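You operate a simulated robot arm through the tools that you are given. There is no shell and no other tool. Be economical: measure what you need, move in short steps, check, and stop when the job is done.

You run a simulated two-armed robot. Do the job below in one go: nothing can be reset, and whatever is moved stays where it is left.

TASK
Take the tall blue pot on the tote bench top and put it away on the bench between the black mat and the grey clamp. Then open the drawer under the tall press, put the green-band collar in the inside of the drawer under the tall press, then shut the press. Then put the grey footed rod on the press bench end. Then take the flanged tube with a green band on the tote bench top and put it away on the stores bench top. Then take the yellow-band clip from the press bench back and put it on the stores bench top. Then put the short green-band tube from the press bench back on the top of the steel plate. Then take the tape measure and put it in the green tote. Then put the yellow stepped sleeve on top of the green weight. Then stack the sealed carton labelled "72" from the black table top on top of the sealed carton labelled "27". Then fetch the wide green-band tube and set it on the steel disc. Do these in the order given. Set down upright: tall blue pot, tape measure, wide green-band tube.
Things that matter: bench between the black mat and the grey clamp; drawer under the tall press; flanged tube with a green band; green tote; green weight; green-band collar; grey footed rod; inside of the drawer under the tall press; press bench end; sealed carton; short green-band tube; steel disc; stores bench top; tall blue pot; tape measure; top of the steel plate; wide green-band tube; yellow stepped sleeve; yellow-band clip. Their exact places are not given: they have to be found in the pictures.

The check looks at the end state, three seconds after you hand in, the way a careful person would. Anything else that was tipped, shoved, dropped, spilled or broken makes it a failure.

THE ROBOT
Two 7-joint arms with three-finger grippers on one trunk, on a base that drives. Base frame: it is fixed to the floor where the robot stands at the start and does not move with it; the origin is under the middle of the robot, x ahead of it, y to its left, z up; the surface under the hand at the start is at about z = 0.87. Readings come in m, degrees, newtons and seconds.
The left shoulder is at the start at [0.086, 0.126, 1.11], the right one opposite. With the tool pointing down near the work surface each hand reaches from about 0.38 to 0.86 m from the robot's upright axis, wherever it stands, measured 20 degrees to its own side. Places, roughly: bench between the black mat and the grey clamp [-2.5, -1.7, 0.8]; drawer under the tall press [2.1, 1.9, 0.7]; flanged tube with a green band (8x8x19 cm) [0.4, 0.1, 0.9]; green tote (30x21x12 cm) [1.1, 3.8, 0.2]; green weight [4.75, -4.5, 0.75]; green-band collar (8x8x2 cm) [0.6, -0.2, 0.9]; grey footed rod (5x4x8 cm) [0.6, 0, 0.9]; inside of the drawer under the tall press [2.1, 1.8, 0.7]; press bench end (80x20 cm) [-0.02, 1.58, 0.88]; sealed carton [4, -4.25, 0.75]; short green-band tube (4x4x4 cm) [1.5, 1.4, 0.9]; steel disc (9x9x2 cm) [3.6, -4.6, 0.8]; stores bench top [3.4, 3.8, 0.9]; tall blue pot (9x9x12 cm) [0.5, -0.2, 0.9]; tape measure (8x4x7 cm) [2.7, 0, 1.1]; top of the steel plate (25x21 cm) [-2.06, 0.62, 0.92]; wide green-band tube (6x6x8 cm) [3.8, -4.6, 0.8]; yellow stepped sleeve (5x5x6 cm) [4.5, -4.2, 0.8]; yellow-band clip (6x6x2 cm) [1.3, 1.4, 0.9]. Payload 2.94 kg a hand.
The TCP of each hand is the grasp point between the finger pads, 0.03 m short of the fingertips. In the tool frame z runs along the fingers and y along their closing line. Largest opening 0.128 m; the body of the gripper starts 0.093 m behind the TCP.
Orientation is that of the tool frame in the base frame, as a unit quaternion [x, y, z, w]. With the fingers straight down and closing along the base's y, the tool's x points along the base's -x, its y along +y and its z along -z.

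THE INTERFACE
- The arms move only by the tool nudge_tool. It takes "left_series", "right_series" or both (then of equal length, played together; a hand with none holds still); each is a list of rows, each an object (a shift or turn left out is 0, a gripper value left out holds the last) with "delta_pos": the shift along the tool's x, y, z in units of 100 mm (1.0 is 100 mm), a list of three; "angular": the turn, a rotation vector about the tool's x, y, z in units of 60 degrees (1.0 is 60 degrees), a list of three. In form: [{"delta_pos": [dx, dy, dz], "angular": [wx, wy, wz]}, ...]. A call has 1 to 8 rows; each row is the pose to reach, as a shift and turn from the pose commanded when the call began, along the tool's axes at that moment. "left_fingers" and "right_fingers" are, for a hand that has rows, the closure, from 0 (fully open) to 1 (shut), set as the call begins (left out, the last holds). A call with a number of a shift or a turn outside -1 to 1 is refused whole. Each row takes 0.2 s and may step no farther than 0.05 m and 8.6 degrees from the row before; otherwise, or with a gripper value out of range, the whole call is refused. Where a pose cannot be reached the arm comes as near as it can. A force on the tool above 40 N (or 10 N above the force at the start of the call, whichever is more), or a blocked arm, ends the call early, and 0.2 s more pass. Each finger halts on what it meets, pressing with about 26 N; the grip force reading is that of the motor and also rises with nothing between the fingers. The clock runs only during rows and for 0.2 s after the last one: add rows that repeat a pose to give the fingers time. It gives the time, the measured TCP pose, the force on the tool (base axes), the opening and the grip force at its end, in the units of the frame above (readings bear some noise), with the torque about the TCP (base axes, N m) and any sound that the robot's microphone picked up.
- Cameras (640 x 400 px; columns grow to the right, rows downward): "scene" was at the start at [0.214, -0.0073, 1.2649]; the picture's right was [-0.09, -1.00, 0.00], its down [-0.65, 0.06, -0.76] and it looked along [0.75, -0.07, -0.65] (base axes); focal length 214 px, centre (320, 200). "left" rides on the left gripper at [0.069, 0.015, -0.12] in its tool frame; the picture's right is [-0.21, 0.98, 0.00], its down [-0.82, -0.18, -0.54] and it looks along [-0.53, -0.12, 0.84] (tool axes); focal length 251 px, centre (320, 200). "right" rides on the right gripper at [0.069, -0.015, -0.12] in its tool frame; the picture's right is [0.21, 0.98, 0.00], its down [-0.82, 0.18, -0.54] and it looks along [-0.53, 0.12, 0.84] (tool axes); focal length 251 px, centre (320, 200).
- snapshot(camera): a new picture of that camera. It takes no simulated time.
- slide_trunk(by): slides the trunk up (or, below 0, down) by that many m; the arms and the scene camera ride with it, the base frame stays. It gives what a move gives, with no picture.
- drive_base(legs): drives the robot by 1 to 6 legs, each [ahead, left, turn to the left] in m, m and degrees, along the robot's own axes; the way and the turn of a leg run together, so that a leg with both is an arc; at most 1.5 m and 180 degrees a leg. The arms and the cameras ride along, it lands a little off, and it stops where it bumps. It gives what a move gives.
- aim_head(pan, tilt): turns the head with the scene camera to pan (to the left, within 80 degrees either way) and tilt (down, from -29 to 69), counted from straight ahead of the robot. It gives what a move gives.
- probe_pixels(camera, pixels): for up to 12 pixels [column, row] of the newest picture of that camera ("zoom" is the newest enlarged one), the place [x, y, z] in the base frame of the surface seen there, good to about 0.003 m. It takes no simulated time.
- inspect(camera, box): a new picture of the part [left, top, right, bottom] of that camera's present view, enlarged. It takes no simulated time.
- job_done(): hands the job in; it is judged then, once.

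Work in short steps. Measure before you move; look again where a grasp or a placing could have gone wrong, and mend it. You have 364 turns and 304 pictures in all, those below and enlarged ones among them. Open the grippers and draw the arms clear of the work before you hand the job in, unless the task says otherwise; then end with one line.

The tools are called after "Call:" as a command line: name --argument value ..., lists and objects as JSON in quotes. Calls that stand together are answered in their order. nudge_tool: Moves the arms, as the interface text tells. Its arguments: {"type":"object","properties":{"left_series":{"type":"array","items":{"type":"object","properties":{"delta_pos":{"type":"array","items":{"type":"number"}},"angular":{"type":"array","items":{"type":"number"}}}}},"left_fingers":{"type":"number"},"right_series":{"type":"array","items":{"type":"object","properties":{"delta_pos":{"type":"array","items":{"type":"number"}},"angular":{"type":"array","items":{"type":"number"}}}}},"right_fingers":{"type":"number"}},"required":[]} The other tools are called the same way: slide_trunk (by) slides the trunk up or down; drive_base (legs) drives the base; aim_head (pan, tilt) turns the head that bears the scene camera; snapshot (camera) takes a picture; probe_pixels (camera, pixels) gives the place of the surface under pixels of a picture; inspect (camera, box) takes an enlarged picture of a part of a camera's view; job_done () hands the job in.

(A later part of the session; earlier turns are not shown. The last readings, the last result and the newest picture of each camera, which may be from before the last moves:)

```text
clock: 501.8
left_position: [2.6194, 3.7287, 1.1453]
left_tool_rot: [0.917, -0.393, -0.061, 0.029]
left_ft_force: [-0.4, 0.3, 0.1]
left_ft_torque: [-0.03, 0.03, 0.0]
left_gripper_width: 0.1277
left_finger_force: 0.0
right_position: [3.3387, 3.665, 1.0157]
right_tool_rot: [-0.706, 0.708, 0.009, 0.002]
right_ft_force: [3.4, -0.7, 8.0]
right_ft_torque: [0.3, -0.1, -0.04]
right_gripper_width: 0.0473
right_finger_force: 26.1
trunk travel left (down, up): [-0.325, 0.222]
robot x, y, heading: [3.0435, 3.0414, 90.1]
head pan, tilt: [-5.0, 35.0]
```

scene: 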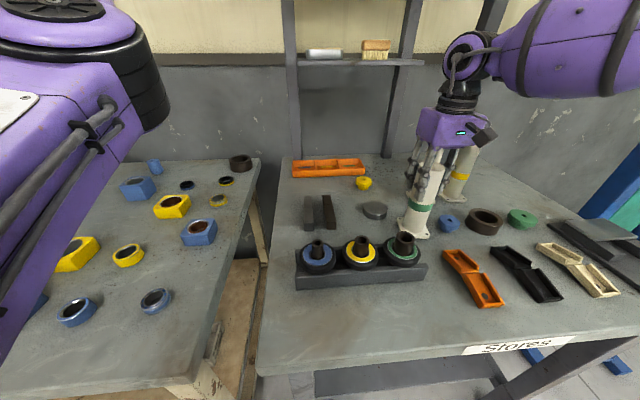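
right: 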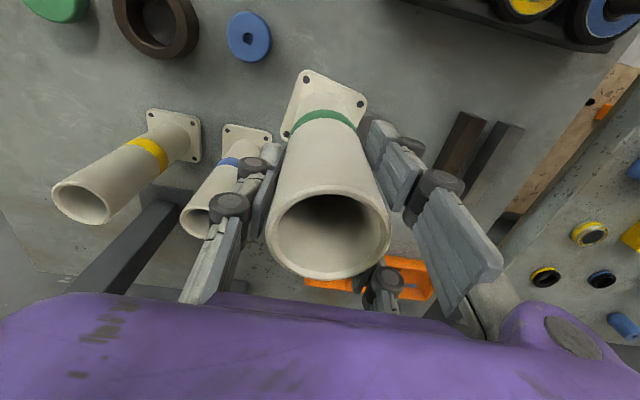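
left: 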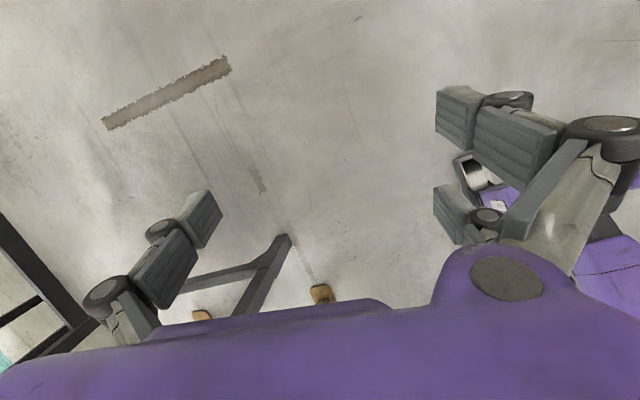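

Contact. Release with a small opening and lift straight up.

Call:
nudge_tool --right_series '[{"delta_pos": [0, 0, 0]}, {"delta_pos": [0, 0, 0]}, {"delta_pos": [0, 0, -0.3]}, {"delta_pos": [0, 0, -0.7]}, {"delta_pos": [0, 0, -1]}]' --right_fingers 0.4

Call:
nudge_tool --right_series '[{"delta_pos": [0.4, 0, -0.1]}, {"delta_pos": [0.8, 0, -0.2]}, {"delta_pos": [1, 0, -0.3]}]'

Call:
snapshot --camera "scene"

```text
clock: 503.0
left_position: [2.619, 3.7284, 1.1436]
left_tool_rot: [0.917, -0.394, -0.062, 0.028]
left_ft_force: [-0.1, 0.9, 0.2]
left_ft_torque: [0.01, -0.02, 0.04]
left_gripper_width: 0.1281
left_finger_force: 0.0
right_position: [3.3356, 3.6639, 1.1151]
right_tool_rot: [-0.707, 0.707, 0.008, 0.001]
right_ft_force: [-1.2, 1.2, -0.2]
right_ft_torque: [-0.01, 0.01, 0.02]
right_gripper_width: 0.077
right_finger_force: 0.1
trunk travel left (down, up): [-0.325, 0.222]
robot x, y, heading: [3.0446, 3.0415, 90.1]
head pan, tilt: [-5.0, 35.0]
```

```text
clock: 503.8
left_position: [2.6168, 3.7289, 1.1443]
left_tool_rot: [0.917, -0.393, -0.063, 0.029]
left_ft_force: [-0.7, -0.2, -0.3]
left_ft_torque: [0.0, 0.03, 0.0]
left_gripper_width: 0.1282
left_finger_force: 0.2
right_position: [3.3375, 3.5634, 1.1431]
right_tool_rot: [0.707, -0.707, -0.008, -0.001]
right_ft_force: [-0.1, -1.2, -0.1]
right_ft_torque: [0.04, 0.02, -0.01]
right_gripper_width: 0.0767
right_finger_force: 0.1
trunk travel left (down, up): [-0.325, 0.222]
robot x, y, heading: [3.046, 3.0382, 90.1]
head pan, tilt: [-5.0, 35.0]
```

```text
166 pictures are left
```

scene: 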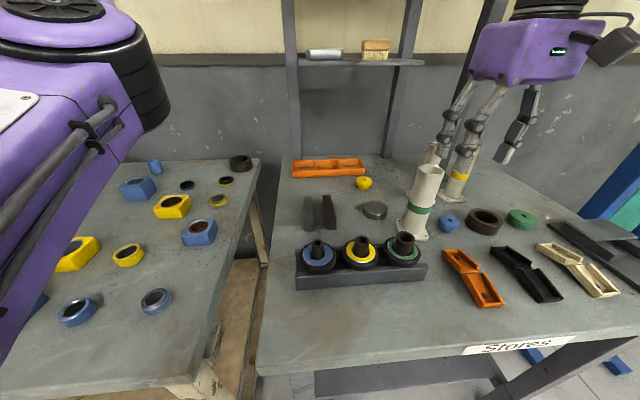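

The tube stands well. Next the yellow-band clip on the press bench's back. I go to the gap between the tall press and the neighbouring table to look for an approach from the southeast.

Call:
drive_base --legs '[[-0.55, 0, 0], [0, 0, 180], [0, -0.2, 0], [0.7, 0, 0]]'

Call:
aim_head --pan -30 --tilt 25

Call:
snapshot --camera "scene"

```text
clock: 519.9
left_position: [3.3567, 1.1233, 1.1434]
left_tool_rot: [0.364, 0.929, 0.03, 0.062]
left_ft_force: [-0.1, 0.4, -0.7]
left_ft_torque: [-0.01, 0.01, 0.0]
left_gripper_width: 0.1282
left_finger_force: 0.0
right_position: [2.6288, 1.2428, 1.1435]
right_tool_rot: [0.684, 0.729, -0.001, 0.007]
right_ft_force: [-0.9, 0.1, 0.5]
right_ft_torque: [-0.03, -0.02, 0.02]
right_gripper_width: 0.0767
right_finger_force: 0.1
trunk travel left (down, up): [-0.325, 0.222]
robot x, y, heading: [2.8937, 1.7832, -86.5]
head pan, tilt: [-5.0, 35.0]
```

```text
clock: 520.8
left_position: [3.3571, 1.1232, 1.1446]
left_tool_rot: [0.364, 0.929, 0.03, 0.061]
left_ft_force: [0.5, -0.5, 0.5]
left_ft_torque: [0.01, 0.01, 0.03]
left_gripper_width: 0.1279
left_finger_force: 0.1
right_position: [2.6292, 1.2436, 1.144]
right_tool_rot: [0.684, 0.729, -0.001, 0.008]
right_ft_force: [0.7, 0.1, -0.2]
right_ft_torque: [0.0, -0.02, 0.02]
right_gripper_width: 0.0767
right_finger_force: 0.0
trunk travel left (down, up): [-0.325, 0.222]
robot x, y, heading: [2.8874, 1.7832, -86.7]
head pan, tilt: [-30.0, 25.0]
```

```text
165 pictures are left
```

scene: 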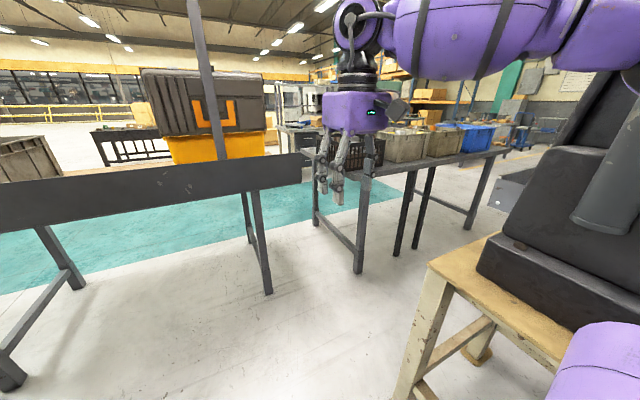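

There is open floor southeast of the press table. Probing its bounds.

Call:
probe_pixels --camera "scene" --pixels '[[268, 290], [358, 270], [315, 160], [250, 190], [310, 165], [355, 165], [430, 265], [545, 370], [470, 225], [400, 255], [340, 320], [10, 375]]'

Call:
aim_head --pan -75 --tilt 30

Call:
snapshot --camera "scene"

```text
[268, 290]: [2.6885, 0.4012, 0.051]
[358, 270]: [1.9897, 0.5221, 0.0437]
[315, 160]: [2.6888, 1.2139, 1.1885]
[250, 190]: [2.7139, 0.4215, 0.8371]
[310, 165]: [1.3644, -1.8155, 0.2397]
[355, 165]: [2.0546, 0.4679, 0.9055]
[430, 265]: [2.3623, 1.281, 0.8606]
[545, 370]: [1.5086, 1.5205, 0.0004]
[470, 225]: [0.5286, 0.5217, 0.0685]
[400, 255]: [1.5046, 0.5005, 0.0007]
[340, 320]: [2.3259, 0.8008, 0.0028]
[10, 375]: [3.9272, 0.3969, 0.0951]
```

```text
clock: 521.9
left_position: [3.3572, 1.1229, 1.1447]
left_tool_rot: [0.364, 0.929, 0.03, 0.06]
left_ft_force: [-0.6, 0.2, 0.7]
left_ft_torque: [0.02, 0.03, 0.0]
left_gripper_width: 0.1282
left_finger_force: 0.1
right_position: [2.6287, 1.2425, 1.144]
right_tool_rot: [0.684, 0.729, -0.001, 0.008]
right_ft_force: [0.4, -1.3, -0.2]
right_ft_torque: [0.0, -0.01, -0.02]
right_gripper_width: 0.0769
right_finger_force: 0.1
trunk travel left (down, up): [-0.325, 0.222]
robot x, y, heading: [2.8919, 1.7811, -86.6]
head pan, tilt: [-75.0, 30.0]
```

```text
164 pictures are left
```

scene: 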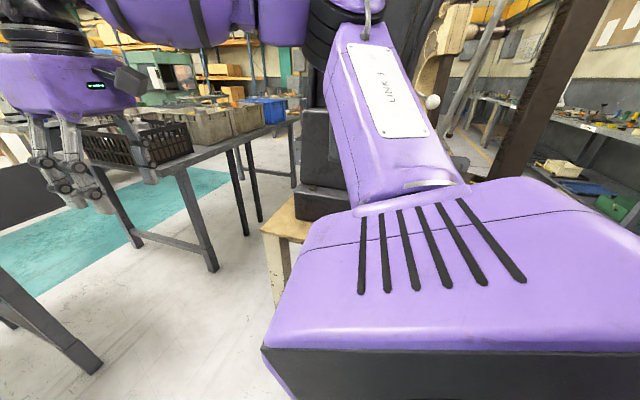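

Open floor spans x 2.05–3.3, y 0.45–1.25. Before turning here I pull both hands closer to the body.

Call:
nudge_tool --left_series '[{"delta_pos": [0.25, 0.24, 0]}, {"delta_pos": [0.5, 0.48, 0]}, {"delta_pos": [0.73, 0.69, 0]}]' --right_series '[{"delta_pos": [0.3, 0, 0]}, {"delta_pos": [0.6, 0, 0]}, {"delta_pos": [0.9, 0, 0]}]'

Call:
aim_head --pan 0 --tilt 25

Call:
snapshot --camera "scene"

```text
clock: 522.7
left_position: [3.349, 1.2242, 1.1454]
left_tool_rot: [0.365, 0.929, 0.03, 0.062]
left_ft_force: [-0.3, 0.5, 0.1]
left_ft_torque: [-0.04, -0.01, 0.03]
left_gripper_width: 0.1282
left_finger_force: 0.0
right_position: [2.6211, 1.3333, 1.1411]
right_tool_rot: [0.685, 0.729, -0.001, 0.008]
right_ft_force: [0.0, 0.5, 0.7]
right_ft_torque: [-0.03, -0.03, 0.0]
right_gripper_width: 0.0769
right_finger_force: 0.0
trunk travel left (down, up): [-0.325, 0.222]
robot x, y, heading: [2.8867, 1.7846, -86.2]
head pan, tilt: [-75.0, 30.0]
```

```text
clock: 524.2
left_position: [3.3506, 1.2226, 1.1455]
left_tool_rot: [0.364, 0.929, 0.03, 0.061]
left_ft_force: [-0.4, -0.1, 0.1]
left_ft_torque: [-0.04, 0.01, 0.0]
left_gripper_width: 0.1282
left_finger_force: 0.1
right_position: [2.6229, 1.332, 1.1423]
right_tool_rot: [0.685, 0.729, -0.001, 0.007]
right_ft_force: [-0.2, 0.2, -0.6]
right_ft_torque: [0.01, 0.03, 0.02]
right_gripper_width: 0.0767
right_finger_force: 0.1
trunk travel left (down, up): [-0.325, 0.222]
robot x, y, heading: [2.8907, 1.7795, -86.7]
head pan, tilt: [0.0, 25.0]
```

```text
163 pictures are left
```

scene: 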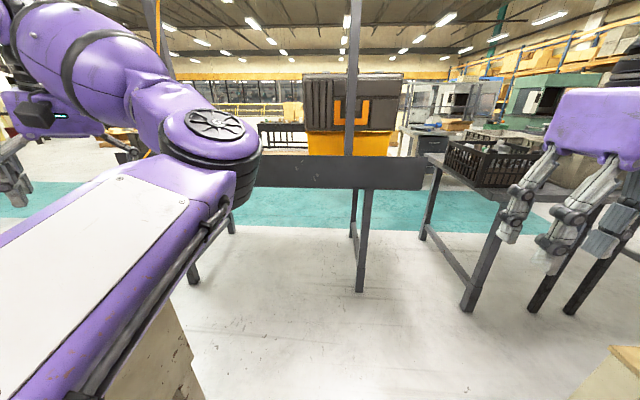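

Probing the case and dark bench south of here (the tape measure may be there).

Call:
probe_pixels --camera "scene" --pixels '[[330, 110], [350, 100], [395, 115], [410, 160], [300, 175], [440, 165], [360, 285], [350, 75], [340, 140]]'

Call:
inspect --camera "scene" --box '[260, 50, 460, 200]'

```text
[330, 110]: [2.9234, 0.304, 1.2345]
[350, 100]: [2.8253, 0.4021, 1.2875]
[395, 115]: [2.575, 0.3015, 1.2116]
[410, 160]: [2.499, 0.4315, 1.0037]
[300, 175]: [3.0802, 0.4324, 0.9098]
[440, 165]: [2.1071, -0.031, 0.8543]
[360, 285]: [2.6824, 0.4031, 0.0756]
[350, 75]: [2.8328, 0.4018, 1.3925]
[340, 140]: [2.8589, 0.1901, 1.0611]
```

```text
2.67 times, centred on (360, 125) of scene
```

zoom: 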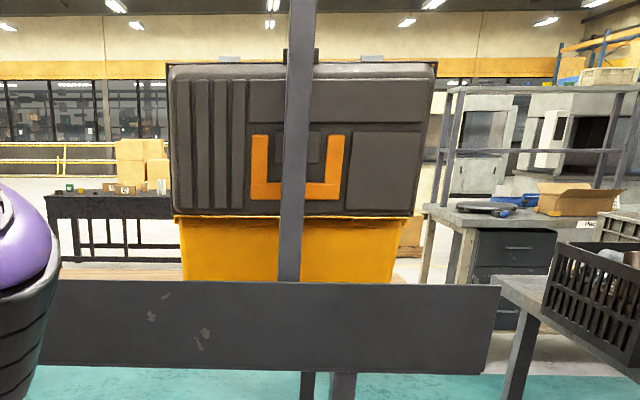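

I turn right (west) at y≈1.3, where both hands stay clear of the post (y≈0.4) and the press, then move toward the corridor.

Call:
drive_base --legs '[[0.45, 0, 0], [0, 0, -93.5]]'

Call:
snapshot --camera "scene"

```text
clock: 530.8
left_position: [2.3362, 0.8985, 1.144]
left_tool_rot: [0.924, 0.377, -0.022, 0.064]
left_ft_force: [-0.3, -0.4, -0.2]
left_ft_torque: [-0.03, -0.02, -0.01]
left_gripper_width: 0.128
left_finger_force: 0.1
right_position: [2.4805, 1.6209, 1.1415]
right_tool_rot: [1.0, 0.005, -0.006, 0.004]
right_ft_force: [0.3, -0.1, -0.5]
right_ft_torque: [-0.01, -0.02, -0.02]
right_gripper_width: 0.077
right_finger_force: 0.1
trunk travel left (down, up): [-0.325, 0.222]
robot x, y, heading: [2.9173, 1.3359, -179.3]
head pan, tilt: [0.0, 25.0]
```

```text
161 pictures are left
```

scene: 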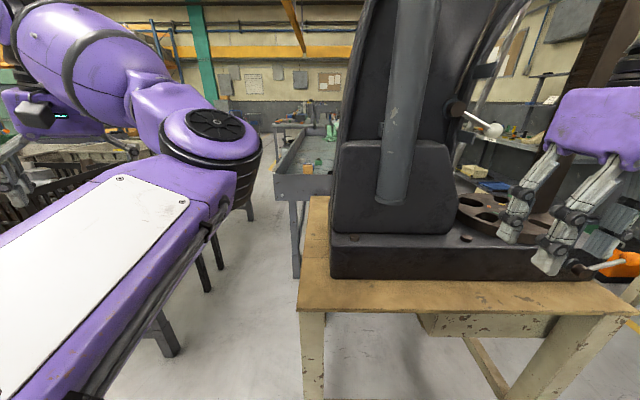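

I can see the press bench's east end. I strafe left (south) 0.45 first, then look closer.

Call:
drive_base --legs '[[0, 0.45, 0], [0.35, 0, 0]]'

Call:
snapshot --camera "scene"

```text
clock: 537.1
left_position: [1.9939, 0.451, 1.1438]
left_tool_rot: [0.924, 0.375, -0.023, 0.065]
left_ft_force: [-0.3, -0.9, -0.8]
left_ft_torque: [-0.02, 0.0, 0.0]
left_gripper_width: 0.1281
left_finger_force: 0.1
right_position: [2.1404, 1.1743, 1.1426]
right_tool_rot: [1.0, 0.005, -0.006, 0.004]
right_ft_force: [-0.2, -0.6, 0.3]
right_ft_torque: [0.0, 0.02, -0.02]
right_gripper_width: 0.0769
right_finger_force: 0.1
trunk travel left (down, up): [-0.325, 0.222]
robot x, y, heading: [2.5766, 0.8865, -179.5]
head pan, tilt: [0.0, 25.0]
```

```text
160 pictures are left
```

scene: 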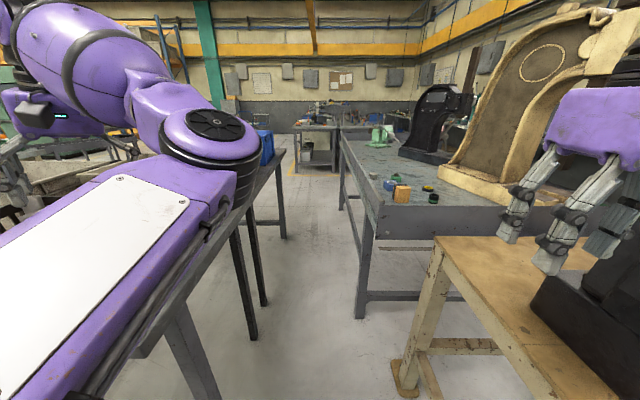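

Items visible at (400,190). Enlarging and probing.

Call:
inspect --camera "scene" --box '[340, 140, 480, 230]'

Call:
probe_pixels --camera "zoom" --pixels '[[220, 205], [285, 230], [165, 165], [240, 180], [420, 210], [440, 245], [270, 200], [390, 200], [100, 250], [250, 300], [180, 290], [430, 300]]'

```text
4.44 times, centred on (410, 185) of scene
```

zoom: 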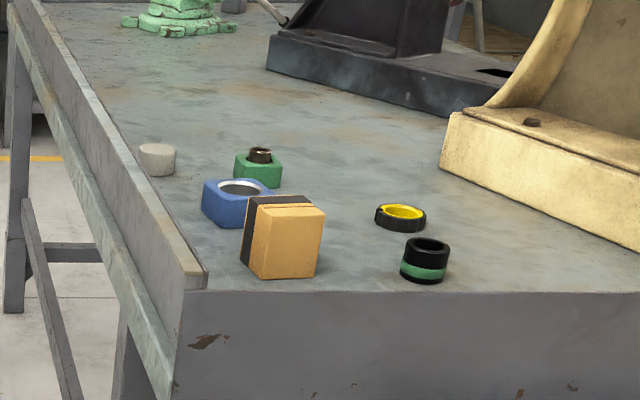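

```text
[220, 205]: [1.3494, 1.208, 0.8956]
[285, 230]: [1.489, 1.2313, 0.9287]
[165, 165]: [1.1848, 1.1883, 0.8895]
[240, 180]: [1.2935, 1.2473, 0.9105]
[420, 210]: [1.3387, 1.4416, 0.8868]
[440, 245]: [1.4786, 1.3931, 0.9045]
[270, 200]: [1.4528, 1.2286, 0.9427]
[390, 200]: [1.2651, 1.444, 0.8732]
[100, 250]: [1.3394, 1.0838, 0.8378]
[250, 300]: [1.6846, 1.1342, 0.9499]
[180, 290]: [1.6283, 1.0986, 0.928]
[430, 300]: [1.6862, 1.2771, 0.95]
```

Clip (black with yellow band) ≈(1.32,1.44); short green-band tube ≈(1.47,1.39). I lift the left hand 6 cm for clearance over the bins, and drive to about (1.97,0.93).

Call:
nudge_tool --left_series '[{"delta_pos": [0, 0, -0.3]}, {"delta_pos": [0, 0, -0.6]}]'

Call:
drive_base --legs '[[0.61, -0.04, 0]]'

Call:
snapshot --camera "scene"

Call:
snapshot --camera "right"

```text
clock: 537.7
left_position: [1.9955, 0.4593, 1.2042]
left_tool_rot: [0.924, 0.375, -0.024, 0.064]
left_ft_force: [-0.7, 0.4, -0.4]
left_ft_torque: [-0.02, 0.0, 0.01]
left_gripper_width: 0.1281
left_finger_force: 0.0
right_position: [2.1422, 1.1738, 1.1414]
right_tool_rot: [1.0, 0.004, -0.006, 0.004]
right_ft_force: [0.5, 0.1, 0.4]
right_ft_torque: [0.0, -0.03, 0.01]
right_gripper_width: 0.0767
right_finger_force: 0.0
trunk travel left (down, up): [-0.325, 0.222]
robot x, y, heading: [2.5773, 0.884, -179.4]
head pan, tilt: [0.0, 25.0]
```

```text
clock: 539.4
left_position: [1.8354, 0.4606, 1.21]
left_tool_rot: [0.929, 0.366, -0.031, 0.054]
left_ft_force: [-1.0, -0.6, -0.1]
left_ft_torque: [-0.04, -0.02, 0.01]
left_gripper_width: 0.1277
left_finger_force: 0.2
right_position: [1.9982, 1.1684, 1.16]
right_tool_rot: [1.0, 0.001, -0.024, -0.009]
right_ft_force: [-0.1, 0.3, 0.1]
right_ft_torque: [0.02, -0.01, 0.01]
right_gripper_width: 0.0766
right_finger_force: 0.0
trunk travel left (down, up): [-0.325, 0.222]
robot x, y, heading: [2.4039, 0.8885, 179.2]
head pan, tilt: [0.0, 25.0]
stopped in leg 1: the robot was blocked; the commanded pose is now the measured one
```

```text
158 pictures are left
```

scene: 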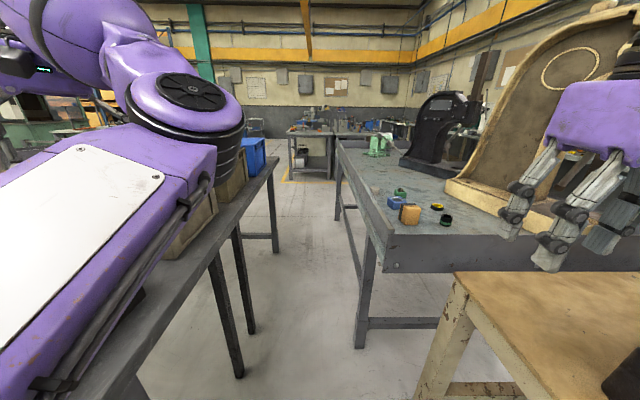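

```text
157 pictures are left
```

right: 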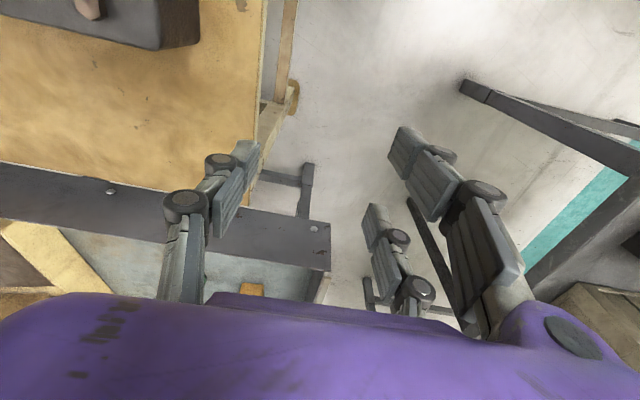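

The base was blocked. Checking what touches on the right side.

Call:
aim_head --pan -60 --tilt 15

Call:
snapshot --camera "scene"

Call:
aim_head --pan 60 --tilt 35

Call:
snapshot --camera "scene"

```text
clock: 540.7
left_position: [1.8397, 0.4591, 1.2102]
left_tool_rot: [0.927, 0.369, -0.032, 0.052]
left_ft_force: [0.0, 0.3, -0.5]
left_ft_torque: [0.02, 0.0, 0.0]
left_gripper_width: 0.1281
left_finger_force: 0.0
right_position: [1.9979, 1.1689, 1.16]
right_tool_rot: [1.0, 0.0, -0.023, -0.007]
right_ft_force: [0.8, -0.4, 0.2]
right_ft_torque: [-0.02, 0.01, -0.03]
right_gripper_width: 0.0767
right_finger_force: 0.0
trunk travel left (down, up): [-0.325, 0.222]
robot x, y, heading: [2.4047, 0.89, 179.5]
head pan, tilt: [-60.0, 15.0]
```

```text
156 pictures are left
```

scene: 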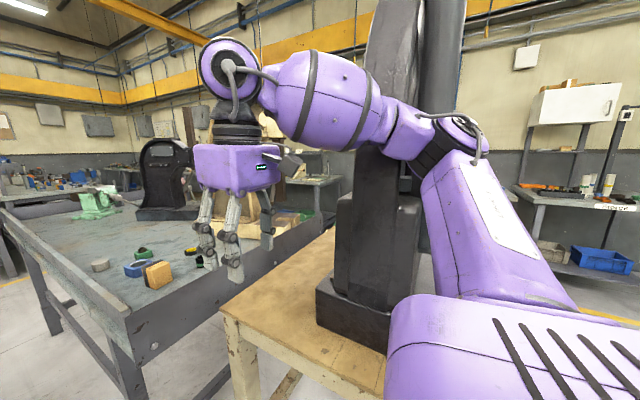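

```text
clock: 542.7
left_position: [1.839, 0.4591, 1.2108]
left_tool_rot: [0.928, 0.368, -0.032, 0.052]
left_ft_force: [0.0, 0.4, 0.0]
left_ft_torque: [0.04, 0.0, -0.04]
left_gripper_width: 0.1279
left_finger_force: 0.1
right_position: [1.9977, 1.169, 1.1604]
right_tool_rot: [1.0, 0.0, -0.024, -0.007]
right_ft_force: [0.3, -0.6, -0.1]
right_ft_torque: [0.01, 0.0, -0.01]
right_gripper_width: 0.0767
right_finger_force: 0.0
trunk travel left (down, up): [-0.325, 0.222]
robot x, y, heading: [2.3998, 0.8906, 179.1]
head pan, tilt: [60.0, 35.0]
```

```text
155 pictures are left
```

scene: 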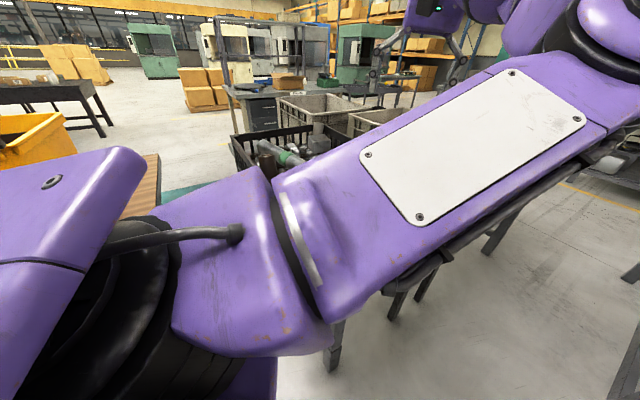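

The right elbow touches the tall press. I back off, shift south 0.1, and extend the right hand forward/inward so the elbow tucks in.

Call:
drive_base --legs '[[-0.08, 0, 0], [0, 0.1, 0]]'

Call:
nudge_tool --right_series '[{"delta_pos": [-0.4, 0.2, 0]}, {"delta_pos": [-0.8, 0.4, 0]}, {"delta_pos": [-1, 0.8, 0]}, {"delta_pos": [-1, 1, 0]}]'

Call:
nudge_tool --right_series '[{"delta_pos": [-0.4, 0.2, 0]}, {"delta_pos": [-0.8, 0.4, 0]}, {"delta_pos": [-1, 0.5, 0]}]'

Call:
aim_head --pan -60 --tilt 20

Call:
snapshot --camera "scene"

```text
clock: 544.9
left_position: [1.8932, 0.3732, 1.2041]
left_tool_rot: [0.926, 0.37, -0.025, 0.064]
left_ft_force: [0.1, -0.5, -0.5]
left_ft_torque: [0.02, -0.02, 0.0]
left_gripper_width: 0.128
left_finger_force: 0.1
right_position: [2.0488, 1.0828, 1.1452]
right_tool_rot: [1.0, 0.004, -0.012, 0.002]
right_ft_force: [-0.4, 0.3, 0.5]
right_ft_torque: [0.02, 0.01, 0.02]
right_gripper_width: 0.0766
right_finger_force: 0.0
trunk travel left (down, up): [-0.325, 0.222]
robot x, y, heading: [2.4807, 0.7891, 179.9]
head pan, tilt: [60.0, 35.0]
```

```text
clock: 545.9
left_position: [1.8951, 0.372, 1.2049]
left_tool_rot: [0.926, 0.371, -0.024, 0.064]
left_ft_force: [-0.3, 1.2, -0.8]
left_ft_torque: [-0.02, 0.01, 0.03]
left_gripper_width: 0.1277
left_finger_force: 0.0
right_position: [1.9498, 0.9817, 1.1474]
right_tool_rot: [1.0, 0.003, -0.012, 0.002]
right_ft_force: [-0.1, 0.7, 0.2]
right_ft_torque: [-0.01, 0.04, 0.01]
right_gripper_width: 0.0769
right_finger_force: 0.1
trunk travel left (down, up): [-0.325, 0.222]
robot x, y, heading: [2.4832, 0.7915, 179.9]
head pan, tilt: [60.0, 35.0]
```

```text
clock: 546.7
left_position: [1.8948, 0.3715, 1.2039]
left_tool_rot: [0.926, 0.37, -0.025, 0.064]
left_ft_force: [0.8, 0.0, 0.5]
left_ft_torque: [-0.02, 0.02, -0.01]
left_gripper_width: 0.1281
left_finger_force: 0.0
right_position: [1.8919, 0.9581, 1.151]
right_tool_rot: [1.0, 0.002, -0.012, 0.001]
right_ft_force: [-0.2, -0.6, 0.2]
right_ft_torque: [0.01, 0.01, -0.04]
right_gripper_width: 0.0766
right_finger_force: 0.0
right hand out of reach, approached as far as the arm can: row 2, 3
trunk travel left (down, up): [-0.325, 0.222]
robot x, y, heading: [2.4811, 0.791, 180.0]
head pan, tilt: [60.0, 35.0]
```

```text
clock: 548.7
left_position: [1.8939, 0.3735, 1.2044]
left_tool_rot: [0.926, 0.37, -0.024, 0.064]
left_ft_force: [0.4, 0.4, 1.1]
left_ft_torque: [0.01, 0.02, 0.02]
left_gripper_width: 0.1279
left_finger_force: 0.0
right_position: [1.8905, 0.957, 1.1479]
right_tool_rot: [1.0, 0.003, -0.012, 0.003]
right_ft_force: [0.2, -0.5, 0.3]
right_ft_torque: [0.02, 0.02, 0.02]
right_gripper_width: 0.0769
right_finger_force: 0.0
trunk travel left (down, up): [-0.325, 0.222]
robot x, y, heading: [2.4804, 0.7934, 180.0]
head pan, tilt: [-60.0, 20.0]
```

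```text
154 pictures are left
```

scene: 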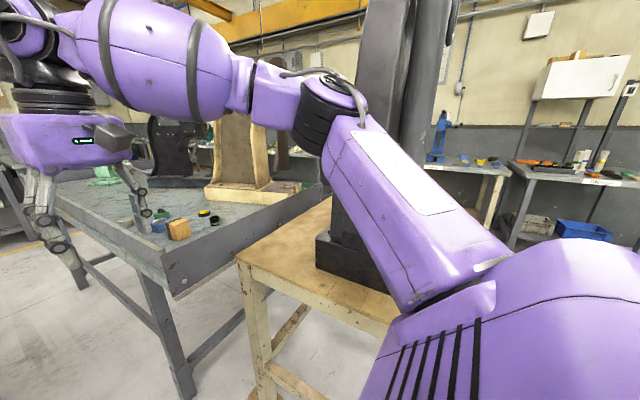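

Elbow is tucked. Advancing west in two steps.

Call:
drive_base --legs '[[0.3, 0, 0], [0.2, 0, 0]]'

Call:
aim_head --pan -35 --tilt 35

Call:
snapshot --camera "scene"

```text
clock: 552.0
left_position: [1.3986, 0.376, 1.2045]
left_tool_rot: [0.927, 0.37, -0.024, 0.064]
left_ft_force: [0.3, -0.2, 0.6]
left_ft_torque: [-0.01, -0.01, -0.01]
left_gripper_width: 0.1278
left_finger_force: 0.1
right_position: [1.398, 0.9608, 1.1489]
right_tool_rot: [1.0, 0.001, -0.012, 0.002]
right_ft_force: [0.2, -0.6, 0.6]
right_ft_torque: [0.0, 0.01, -0.02]
right_gripper_width: 0.0767
right_finger_force: 0.0
trunk travel left (down, up): [-0.325, 0.222]
robot x, y, heading: [1.9873, 0.7932, 179.7]
head pan, tilt: [-60.0, 20.0]
```

```text
clock: 552.9
left_position: [1.3995, 0.3756, 1.2039]
left_tool_rot: [0.927, 0.369, -0.024, 0.063]
left_ft_force: [0.8, 0.1, 0.0]
left_ft_torque: [0.0, -0.01, 0.02]
left_gripper_width: 0.1279
left_finger_force: 0.1
right_position: [1.3974, 0.9602, 1.1502]
right_tool_rot: [1.0, 0.002, -0.012, 0.002]
right_ft_force: [-1.0, 0.1, -0.8]
right_ft_torque: [0.03, -0.03, 0.02]
right_gripper_width: 0.0765
right_finger_force: 0.1
trunk travel left (down, up): [-0.325, 0.222]
robot x, y, heading: [1.9892, 0.7919, 179.7]
head pan, tilt: [-35.0, 35.0]
```

```text
153 pictures are left
```

scene: 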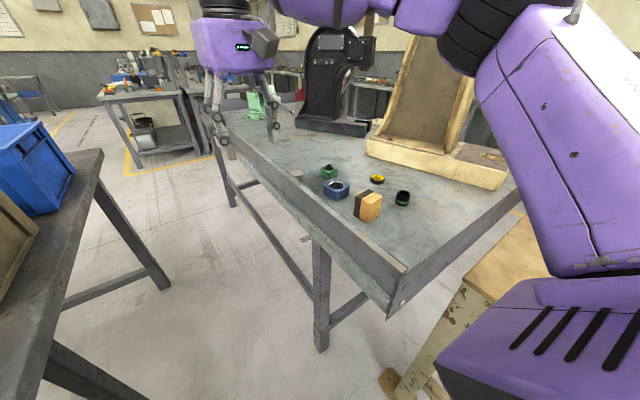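

Passed through. Measuring both small items, then advancing 0.22 further.

Call:
probe_pixels --camera "scene" --pixels '[[371, 180], [384, 180], [378, 176], [378, 185], [402, 191], [402, 203], [396, 198], [409, 198]]'

Call:
drive_base --legs '[[0.24, 0, 0]]'

Call:
snapshot --camera "scene"

```text
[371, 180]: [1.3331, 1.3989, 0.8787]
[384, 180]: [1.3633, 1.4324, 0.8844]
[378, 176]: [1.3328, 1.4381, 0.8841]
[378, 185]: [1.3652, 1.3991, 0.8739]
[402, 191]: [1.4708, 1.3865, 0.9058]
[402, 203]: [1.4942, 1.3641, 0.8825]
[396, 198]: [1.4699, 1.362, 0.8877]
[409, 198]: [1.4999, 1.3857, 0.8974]
```

```text
clock: 554.6
left_position: [1.1615, 0.3764, 1.2046]
left_tool_rot: [0.927, 0.37, -0.024, 0.063]
left_ft_force: [1.3, -0.2, 0.5]
left_ft_torque: [0.01, 0.0, 0.01]
left_gripper_width: 0.1282
left_finger_force: 0.1
right_position: [1.1602, 0.9624, 1.1505]
right_tool_rot: [1.0, 0.001, -0.012, 0.002]
right_ft_force: [0.2, -0.6, 0.3]
right_ft_torque: [0.0, 0.0, -0.03]
right_gripper_width: 0.0768
right_finger_force: 0.0
trunk travel left (down, up): [-0.325, 0.222]
robot x, y, heading: [1.7502, 0.7929, 179.6]
head pan, tilt: [-35.0, 35.0]
```

```text
152 pictures are left
```

scene: 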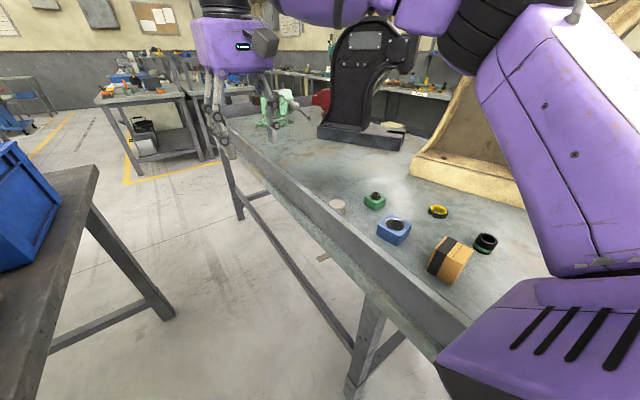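

Turning right 35° so the clip lies on the right arm's side.

Call:
drive_base --legs '[[0, 0, -35]]'

Call:
aim_head --pan -10 --tilt 40

Call:
snapshot --camera "scene"

Call:
snapshot --camera "right"

```text
clock: 556.7
left_position: [1.0285, 0.7881, 1.2037]
left_tool_rot: [0.995, 0.075, -0.042, 0.055]
left_ft_force: [-0.1, 0.3, -0.2]
left_ft_torque: [0.02, 0.03, 0.05]
left_gripper_width: 0.1275
left_finger_force: 0.2
right_position: [1.3632, 1.2694, 1.1499]
right_tool_rot: [0.955, -0.298, -0.012, -0.001]
right_ft_force: [0.1, -1.0, -0.4]
right_ft_torque: [0.0, -0.02, 0.01]
right_gripper_width: 0.0767
right_finger_force: 0.1
trunk travel left (down, up): [-0.325, 0.222]
robot x, y, heading: [1.7483, 0.795, 145.0]
head pan, tilt: [-35.0, 35.0]
```

```text
clock: 557.6
left_position: [1.0297, 0.785, 1.2037]
left_tool_rot: [0.995, 0.075, -0.042, 0.054]
left_ft_force: [-0.1, -0.7, -0.1]
left_ft_torque: [-0.04, -0.02, 0.01]
left_gripper_width: 0.128
left_finger_force: 0.0
right_position: [1.3625, 1.2677, 1.1484]
right_tool_rot: [0.955, -0.298, -0.012, -0.002]
right_ft_force: [-0.5, -0.2, 0.0]
right_ft_torque: [0.01, -0.01, 0.01]
right_gripper_width: 0.0771
right_finger_force: 0.0
trunk travel left (down, up): [-0.325, 0.222]
robot x, y, heading: [1.7504, 0.7915, 144.9]
head pan, tilt: [-10.0, 40.0]
```

```text
151 pictures are left
```

scene: 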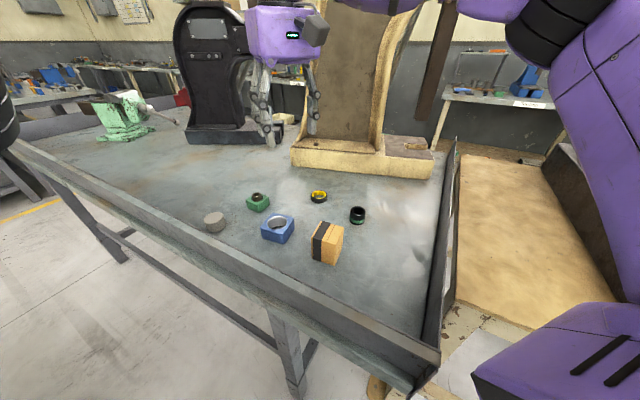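

```text
150 pictures are left
```

right: 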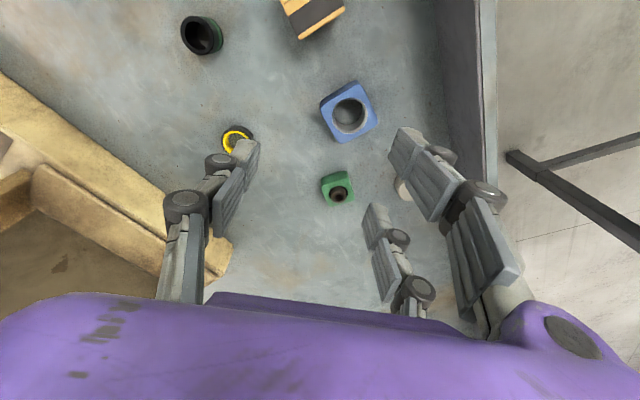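

Both targets visible from the right camera: clip (237,138), tube (203,35). Probing.

Call:
probe_pixels --camera "right" --pixels '[[224, 137], [252, 133], [238, 127], [238, 146], [185, 35], [222, 35], [203, 18], [203, 52], [237, 138]]'

Call:
probe_pixels --camera "scene" --pixels '[[311, 197], [327, 196], [318, 191], [318, 201], [350, 210], [364, 211], [357, 206], [357, 222]]'

Call:
inspect --camera "scene" --box '[230, 160, 390, 270]'

```text
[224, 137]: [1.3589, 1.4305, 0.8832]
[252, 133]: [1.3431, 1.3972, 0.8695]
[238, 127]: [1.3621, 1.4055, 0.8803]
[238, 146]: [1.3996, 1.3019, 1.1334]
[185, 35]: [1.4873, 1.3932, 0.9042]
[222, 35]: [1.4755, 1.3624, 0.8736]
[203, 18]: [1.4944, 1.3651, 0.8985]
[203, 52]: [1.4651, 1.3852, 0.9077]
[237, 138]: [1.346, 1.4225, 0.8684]
```

```text
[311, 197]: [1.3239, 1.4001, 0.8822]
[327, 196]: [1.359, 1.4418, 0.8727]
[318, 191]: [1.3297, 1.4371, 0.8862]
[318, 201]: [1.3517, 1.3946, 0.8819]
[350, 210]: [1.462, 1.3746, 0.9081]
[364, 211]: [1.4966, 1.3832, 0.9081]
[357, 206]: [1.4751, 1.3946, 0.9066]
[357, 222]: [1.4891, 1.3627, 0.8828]
```

```text
3.64 times, centred on (310, 215) of scene
```

zoom: 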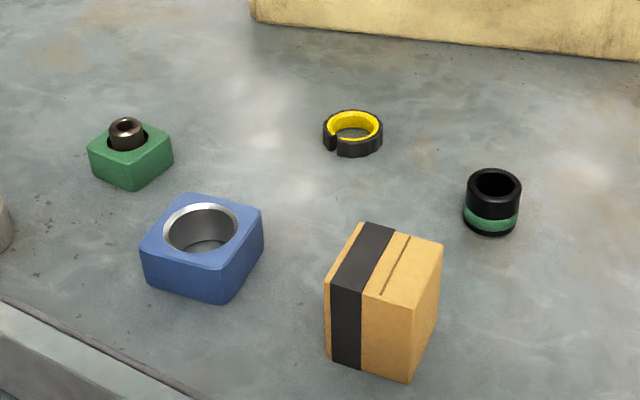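

Clip centre ≈(1.346,1.418), top 0.886. Checking the cream press base clearance, then moving above it.

Call:
probe_pixels --camera "scene" --pixels '[[300, 162], [340, 168], [380, 172], [345, 150], [330, 120]]'

Call:
nudge_tool --right_series '[{"delta_pos": [-0.33, -0.3, 0]}, {"delta_pos": [-0.66, -0.6, 0]}, {"delta_pos": [-0.95, -0.9, 0]}, {"delta_pos": [-1, -1, 0.2]}, {"delta_pos": [-1, -1, 0.6]}]' --right_fingers 0.3

Call:
snapshot --camera "right"

Call:
snapshot --camera "scene"

```text
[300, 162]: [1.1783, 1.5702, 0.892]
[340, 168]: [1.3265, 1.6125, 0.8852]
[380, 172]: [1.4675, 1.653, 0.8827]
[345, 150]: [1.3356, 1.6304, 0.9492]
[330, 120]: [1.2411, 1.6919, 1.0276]
```

```text
clock: 558.8
left_position: [1.0286, 0.7868, 1.2037]
left_tool_rot: [0.995, 0.075, -0.041, 0.054]
left_ft_force: [-0.3, 0.3, 0.1]
left_ft_torque: [-0.06, -0.07, 0.03]
left_gripper_width: 0.1279
left_finger_force: 0.1
right_position: [1.3581, 1.4131, 1.0947]
right_tool_rot: [0.955, -0.297, -0.014, -0.002]
right_ft_force: [0.0, 0.9, -1.0]
right_ft_torque: [-0.08, -0.03, 0.03]
right_gripper_width: 0.0893
right_finger_force: 0.1
right hand out of reach, approached as far as the arm can: row 1, 2, 3, 4, 5
trunk travel left (down, up): [-0.325, 0.222]
robot x, y, heading: [1.7488, 0.7945, 145.0]
head pan, tilt: [-10.0, 40.0]
```

```text
148 pictures are left
```

right: 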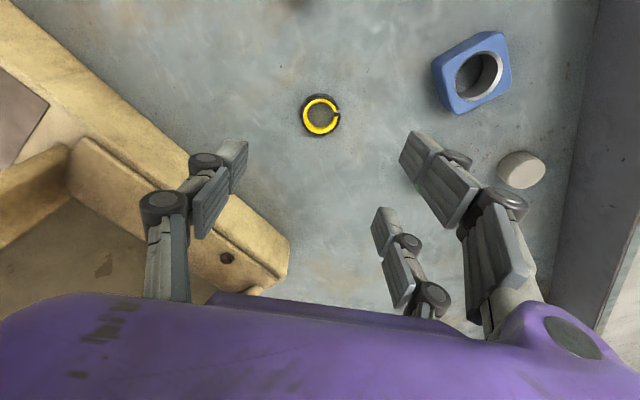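

```text
147 pictures are left
```

scene: 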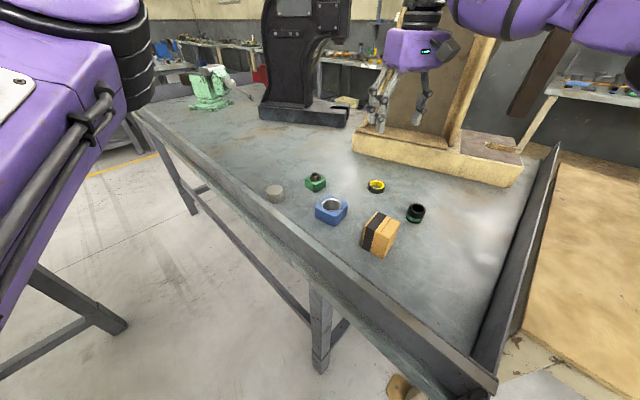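

Clip is nearly centred at (321,115). Probing its edges and descending partway.

Call:
probe_pixels --camera "right" --pixels '[[305, 115], [338, 118], [320, 98], [321, 134]]'

Call:
nudge_tool --right_series '[{"delta_pos": [-0.13, 0.03, 0.4]}, {"delta_pos": [-0.13, 0.03, 0.8]}, {"delta_pos": [-0.13, 0.03, 1]}]'

Call:
nudge_tool --right_series '[{"delta_pos": [0, 0, 0.4]}, {"delta_pos": [0, 0, 0.6]}]'

Call:
snapshot --camera "right"

```text
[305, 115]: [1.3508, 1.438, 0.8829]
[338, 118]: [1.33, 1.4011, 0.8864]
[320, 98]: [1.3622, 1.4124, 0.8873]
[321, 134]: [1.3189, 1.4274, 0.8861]
```

```text
clock: 559.6
left_position: [1.0286, 0.7865, 1.2041]
left_tool_rot: [0.995, 0.076, -0.042, 0.054]
left_ft_force: [0.5, -0.4, 0.1]
left_ft_torque: [0.02, -0.02, 0.03]
left_gripper_width: 0.1281
left_finger_force: 0.0
right_position: [1.3456, 1.4204, 0.9964]
right_tool_rot: [0.954, -0.299, -0.013, -0.001]
right_ft_force: [-0.3, 1.8, 0.1]
right_ft_torque: [-0.03, -0.01, -0.03]
right_gripper_width: 0.0897
right_finger_force: 0.0
right hand out of reach, approached as far as the arm can: row 1, 2
trunk travel left (down, up): [-0.325, 0.222]
robot x, y, heading: [1.7518, 0.7909, 145.1]
head pan, tilt: [-10.0, 40.0]
```

```text
clock: 560.2
left_position: [1.0292, 0.7861, 1.2036]
left_tool_rot: [0.995, 0.074, -0.043, 0.054]
left_ft_force: [-0.3, 0.3, -0.7]
left_ft_torque: [0.02, 0.0, -0.01]
left_gripper_width: 0.1277
left_finger_force: 0.1
right_position: [1.3489, 1.4258, 0.9374]
right_tool_rot: [0.955, -0.297, -0.012, -0.001]
right_ft_force: [-0.7, 0.0, 1.1]
right_ft_torque: [0.02, 0.0, -0.04]
right_gripper_width: 0.0892
right_finger_force: 0.0
right hand out of reach, approached as far as the arm can: row 2
trunk travel left (down, up): [-0.325, 0.222]
robot x, y, heading: [1.7529, 0.7903, 144.9]
head pan, tilt: [-10.0, 40.0]
```

```text
146 pictures are left
```

right: 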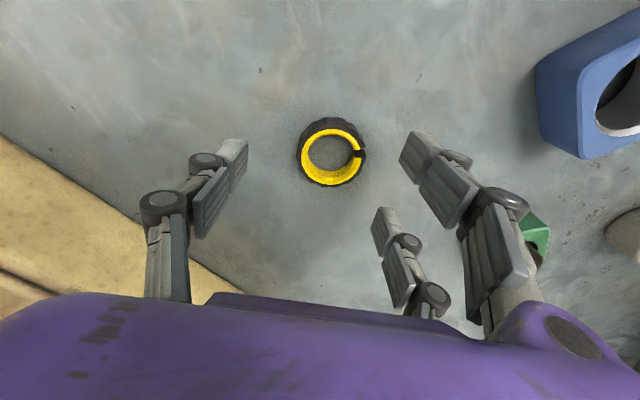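

Adjusting 9 mm sideways and descending to 0.905, then gripping.

Call:
nudge_tool --right_series '[{"delta_pos": [-0.03, 0.09, 0.1]}, {"delta_pos": [-0.03, 0.09, 0.25]}, {"delta_pos": [-0.03, 0.09, 0.33]}]'

Call:
nudge_tool --right_series '[{"delta_pos": [0, 0, 0]}, {"delta_pos": [0, 0, 0]}, {"delta_pos": [0, 0, 0]}]' --right_fingers 1

Call:
nudge_tool --right_series '[{"delta_pos": [0, 0, -0.2]}, {"delta_pos": [0, 0, -0.6]}, {"delta_pos": [0, 0, -1]}]'

Call:
snapshot --camera "right"

```text
clock: 561.0
left_position: [1.0292, 0.7875, 1.2044]
left_tool_rot: [0.995, 0.076, -0.043, 0.054]
left_ft_force: [-0.5, -1.1, -0.4]
left_ft_torque: [0.0, -0.01, 0.0]
left_gripper_width: 0.1279
left_finger_force: 0.0
right_position: [1.3477, 1.42, 0.9128]
right_tool_rot: [0.955, -0.298, -0.012, -0.002]
right_ft_force: [0.2, 0.3, 0.6]
right_ft_torque: [0.02, -0.04, 0.0]
right_gripper_width: 0.0893
right_finger_force: 0.0
right hand out of reach, approached as far as the arm can: row 1, 2, 3
trunk travel left (down, up): [-0.325, 0.222]
robot x, y, heading: [1.7492, 0.7935, 145.0]
head pan, tilt: [-10.0, 40.0]
```

```text
clock: 561.8
left_position: [1.0275, 0.7871, 1.2041]
left_tool_rot: [0.995, 0.075, -0.041, 0.054]
left_ft_force: [-0.7, 0.7, 1.0]
left_ft_torque: [0.01, -0.02, 0.06]
left_gripper_width: 0.1282
left_finger_force: 0.2
right_position: [1.3473, 1.4196, 0.9115]
right_tool_rot: [0.954, -0.298, -0.012, -0.002]
right_ft_force: [0.0, 0.6, 1.1]
right_ft_torque: [0.04, -0.04, -0.03]
right_gripper_width: 0.0
right_finger_force: 2.9
trunk travel left (down, up): [-0.325, 0.222]
robot x, y, heading: [1.7518, 0.793, 144.8]
head pan, tilt: [-10.0, 40.0]
```

```text
clock: 562.6
left_position: [1.0293, 0.787, 1.205]
left_tool_rot: [0.995, 0.076, -0.042, 0.054]
left_ft_force: [0.7, -0.3, 0.2]
left_ft_torque: [0.0, 0.0, 0.0]
left_gripper_width: 0.1284
left_finger_force: 0.1
right_position: [1.3498, 1.4203, 1.0113]
right_tool_rot: [0.955, -0.298, -0.012, -0.002]
right_ft_force: [-0.4, 0.0, -0.5]
right_ft_torque: [0.04, 0.01, 0.0]
right_gripper_width: 0.0
right_finger_force: 2.9
trunk travel left (down, up): [-0.325, 0.222]
robot x, y, heading: [1.7518, 0.7922, 144.9]
head pan, tilt: [-10.0, 40.0]
```

```text
145 pictures are left
```

right: 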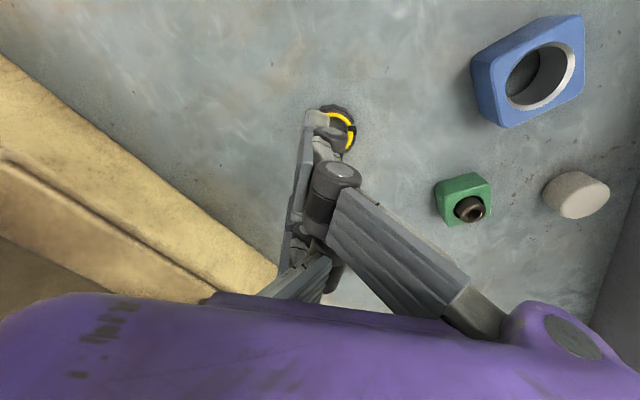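

The hand stopped 8 mm high (reach limit). I open, raise slightly, and lower the trunk 0.1 m to gain downward reach.

Call:
nudge_tool --right_series '[{"delta_pos": [0, 0, -0.3]}, {"delta_pos": [0, 0, -0.5]}, {"delta_pos": [0, 0, -0.5]}]' --right_fingers 0.3

Call:
slide_trunk --by -0.1

Call:
snapshot --camera "right"

```text
clock: 563.4
left_position: [1.0283, 0.7869, 1.2049]
left_tool_rot: [0.995, 0.075, -0.043, 0.053]
left_ft_force: [-0.1, 0.1, 0.3]
left_ft_torque: [0.01, -0.04, 0.01]
left_gripper_width: 0.1276
left_finger_force: 0.0
right_position: [1.3548, 1.4222, 1.0625]
right_tool_rot: [0.954, -0.298, -0.013, -0.001]
right_ft_force: [0.4, 0.3, -0.6]
right_ft_torque: [-0.02, -0.03, -0.01]
right_gripper_width: 0.0884
right_finger_force: 0.0
right hand out of reach, approached as far as the arm can: row 2, 3
trunk travel left (down, up): [-0.325, 0.222]
robot x, y, heading: [1.7506, 0.7919, 145.1]
head pan, tilt: [-10.0, 40.0]
```

```text
clock: 564.7
left_position: [1.0287, 0.7881, 1.1053]
left_tool_rot: [0.995, 0.075, -0.042, 0.054]
left_ft_force: [0.5, -0.4, -0.3]
left_ft_torque: [0.01, 0.02, -0.01]
left_gripper_width: 0.1276
left_finger_force: 0.0
right_position: [1.3548, 1.4204, 0.9627]
right_tool_rot: [0.955, -0.297, -0.013, -0.002]
right_ft_force: [0.0, -0.7, 0.5]
right_ft_torque: [-0.01, 0.02, -0.01]
right_gripper_width: 0.0894
right_finger_force: 0.1
trunk travel left (down, up): [-0.225, 0.322]
robot x, y, heading: [1.7483, 0.7943, 145.0]
head pan, tilt: [-10.0, 40.0]
```

```text
144 pictures are left
```

right: 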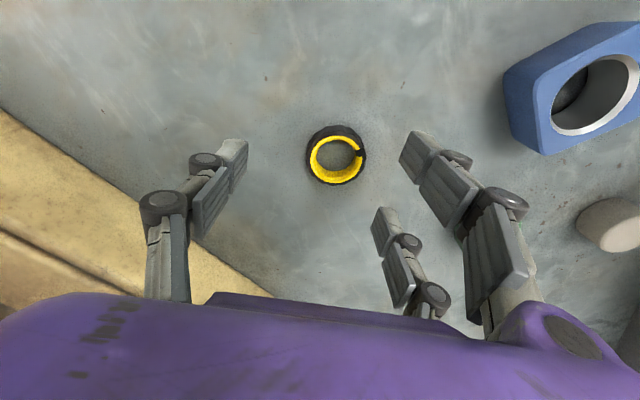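

Aligning (1.1 cm forward, 1.1 cm left) and descending to 0.903.

Call:
nudge_tool --right_series '[{"delta_pos": [-0.11, 0.11, 0.1]}, {"delta_pos": [-0.11, 0.11, 0.4]}, {"delta_pos": [-0.11, 0.11, 0.59]}, {"delta_pos": [-0.11, 0.11, 0.6]}]'

Call:
snapshot --camera "right"

```text
clock: 565.7
left_position: [1.0285, 0.7869, 1.1037]
left_tool_rot: [0.995, 0.075, -0.042, 0.054]
left_ft_force: [0.2, -0.1, 0.4]
left_ft_torque: [-0.01, -0.01, 0.01]
left_gripper_width: 0.128
left_finger_force: 0.1
right_position: [1.3393, 1.4194, 0.9028]
right_tool_rot: [0.955, -0.297, -0.012, -0.002]
right_ft_force: [0.2, 0.7, 0.1]
right_ft_torque: [0.01, 0.02, 0.0]
right_gripper_width: 0.0896
right_finger_force: 0.1
trunk travel left (down, up): [-0.225, 0.322]
robot x, y, heading: [1.745, 0.7901, 144.9]
head pan, tilt: [-10.0, 40.0]
```

```text
143 pictures are left
```

right: 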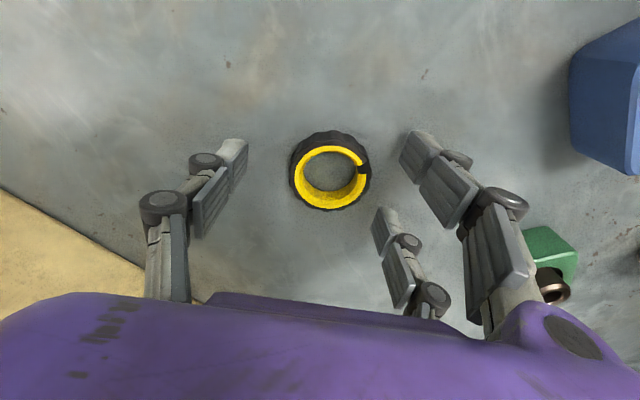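

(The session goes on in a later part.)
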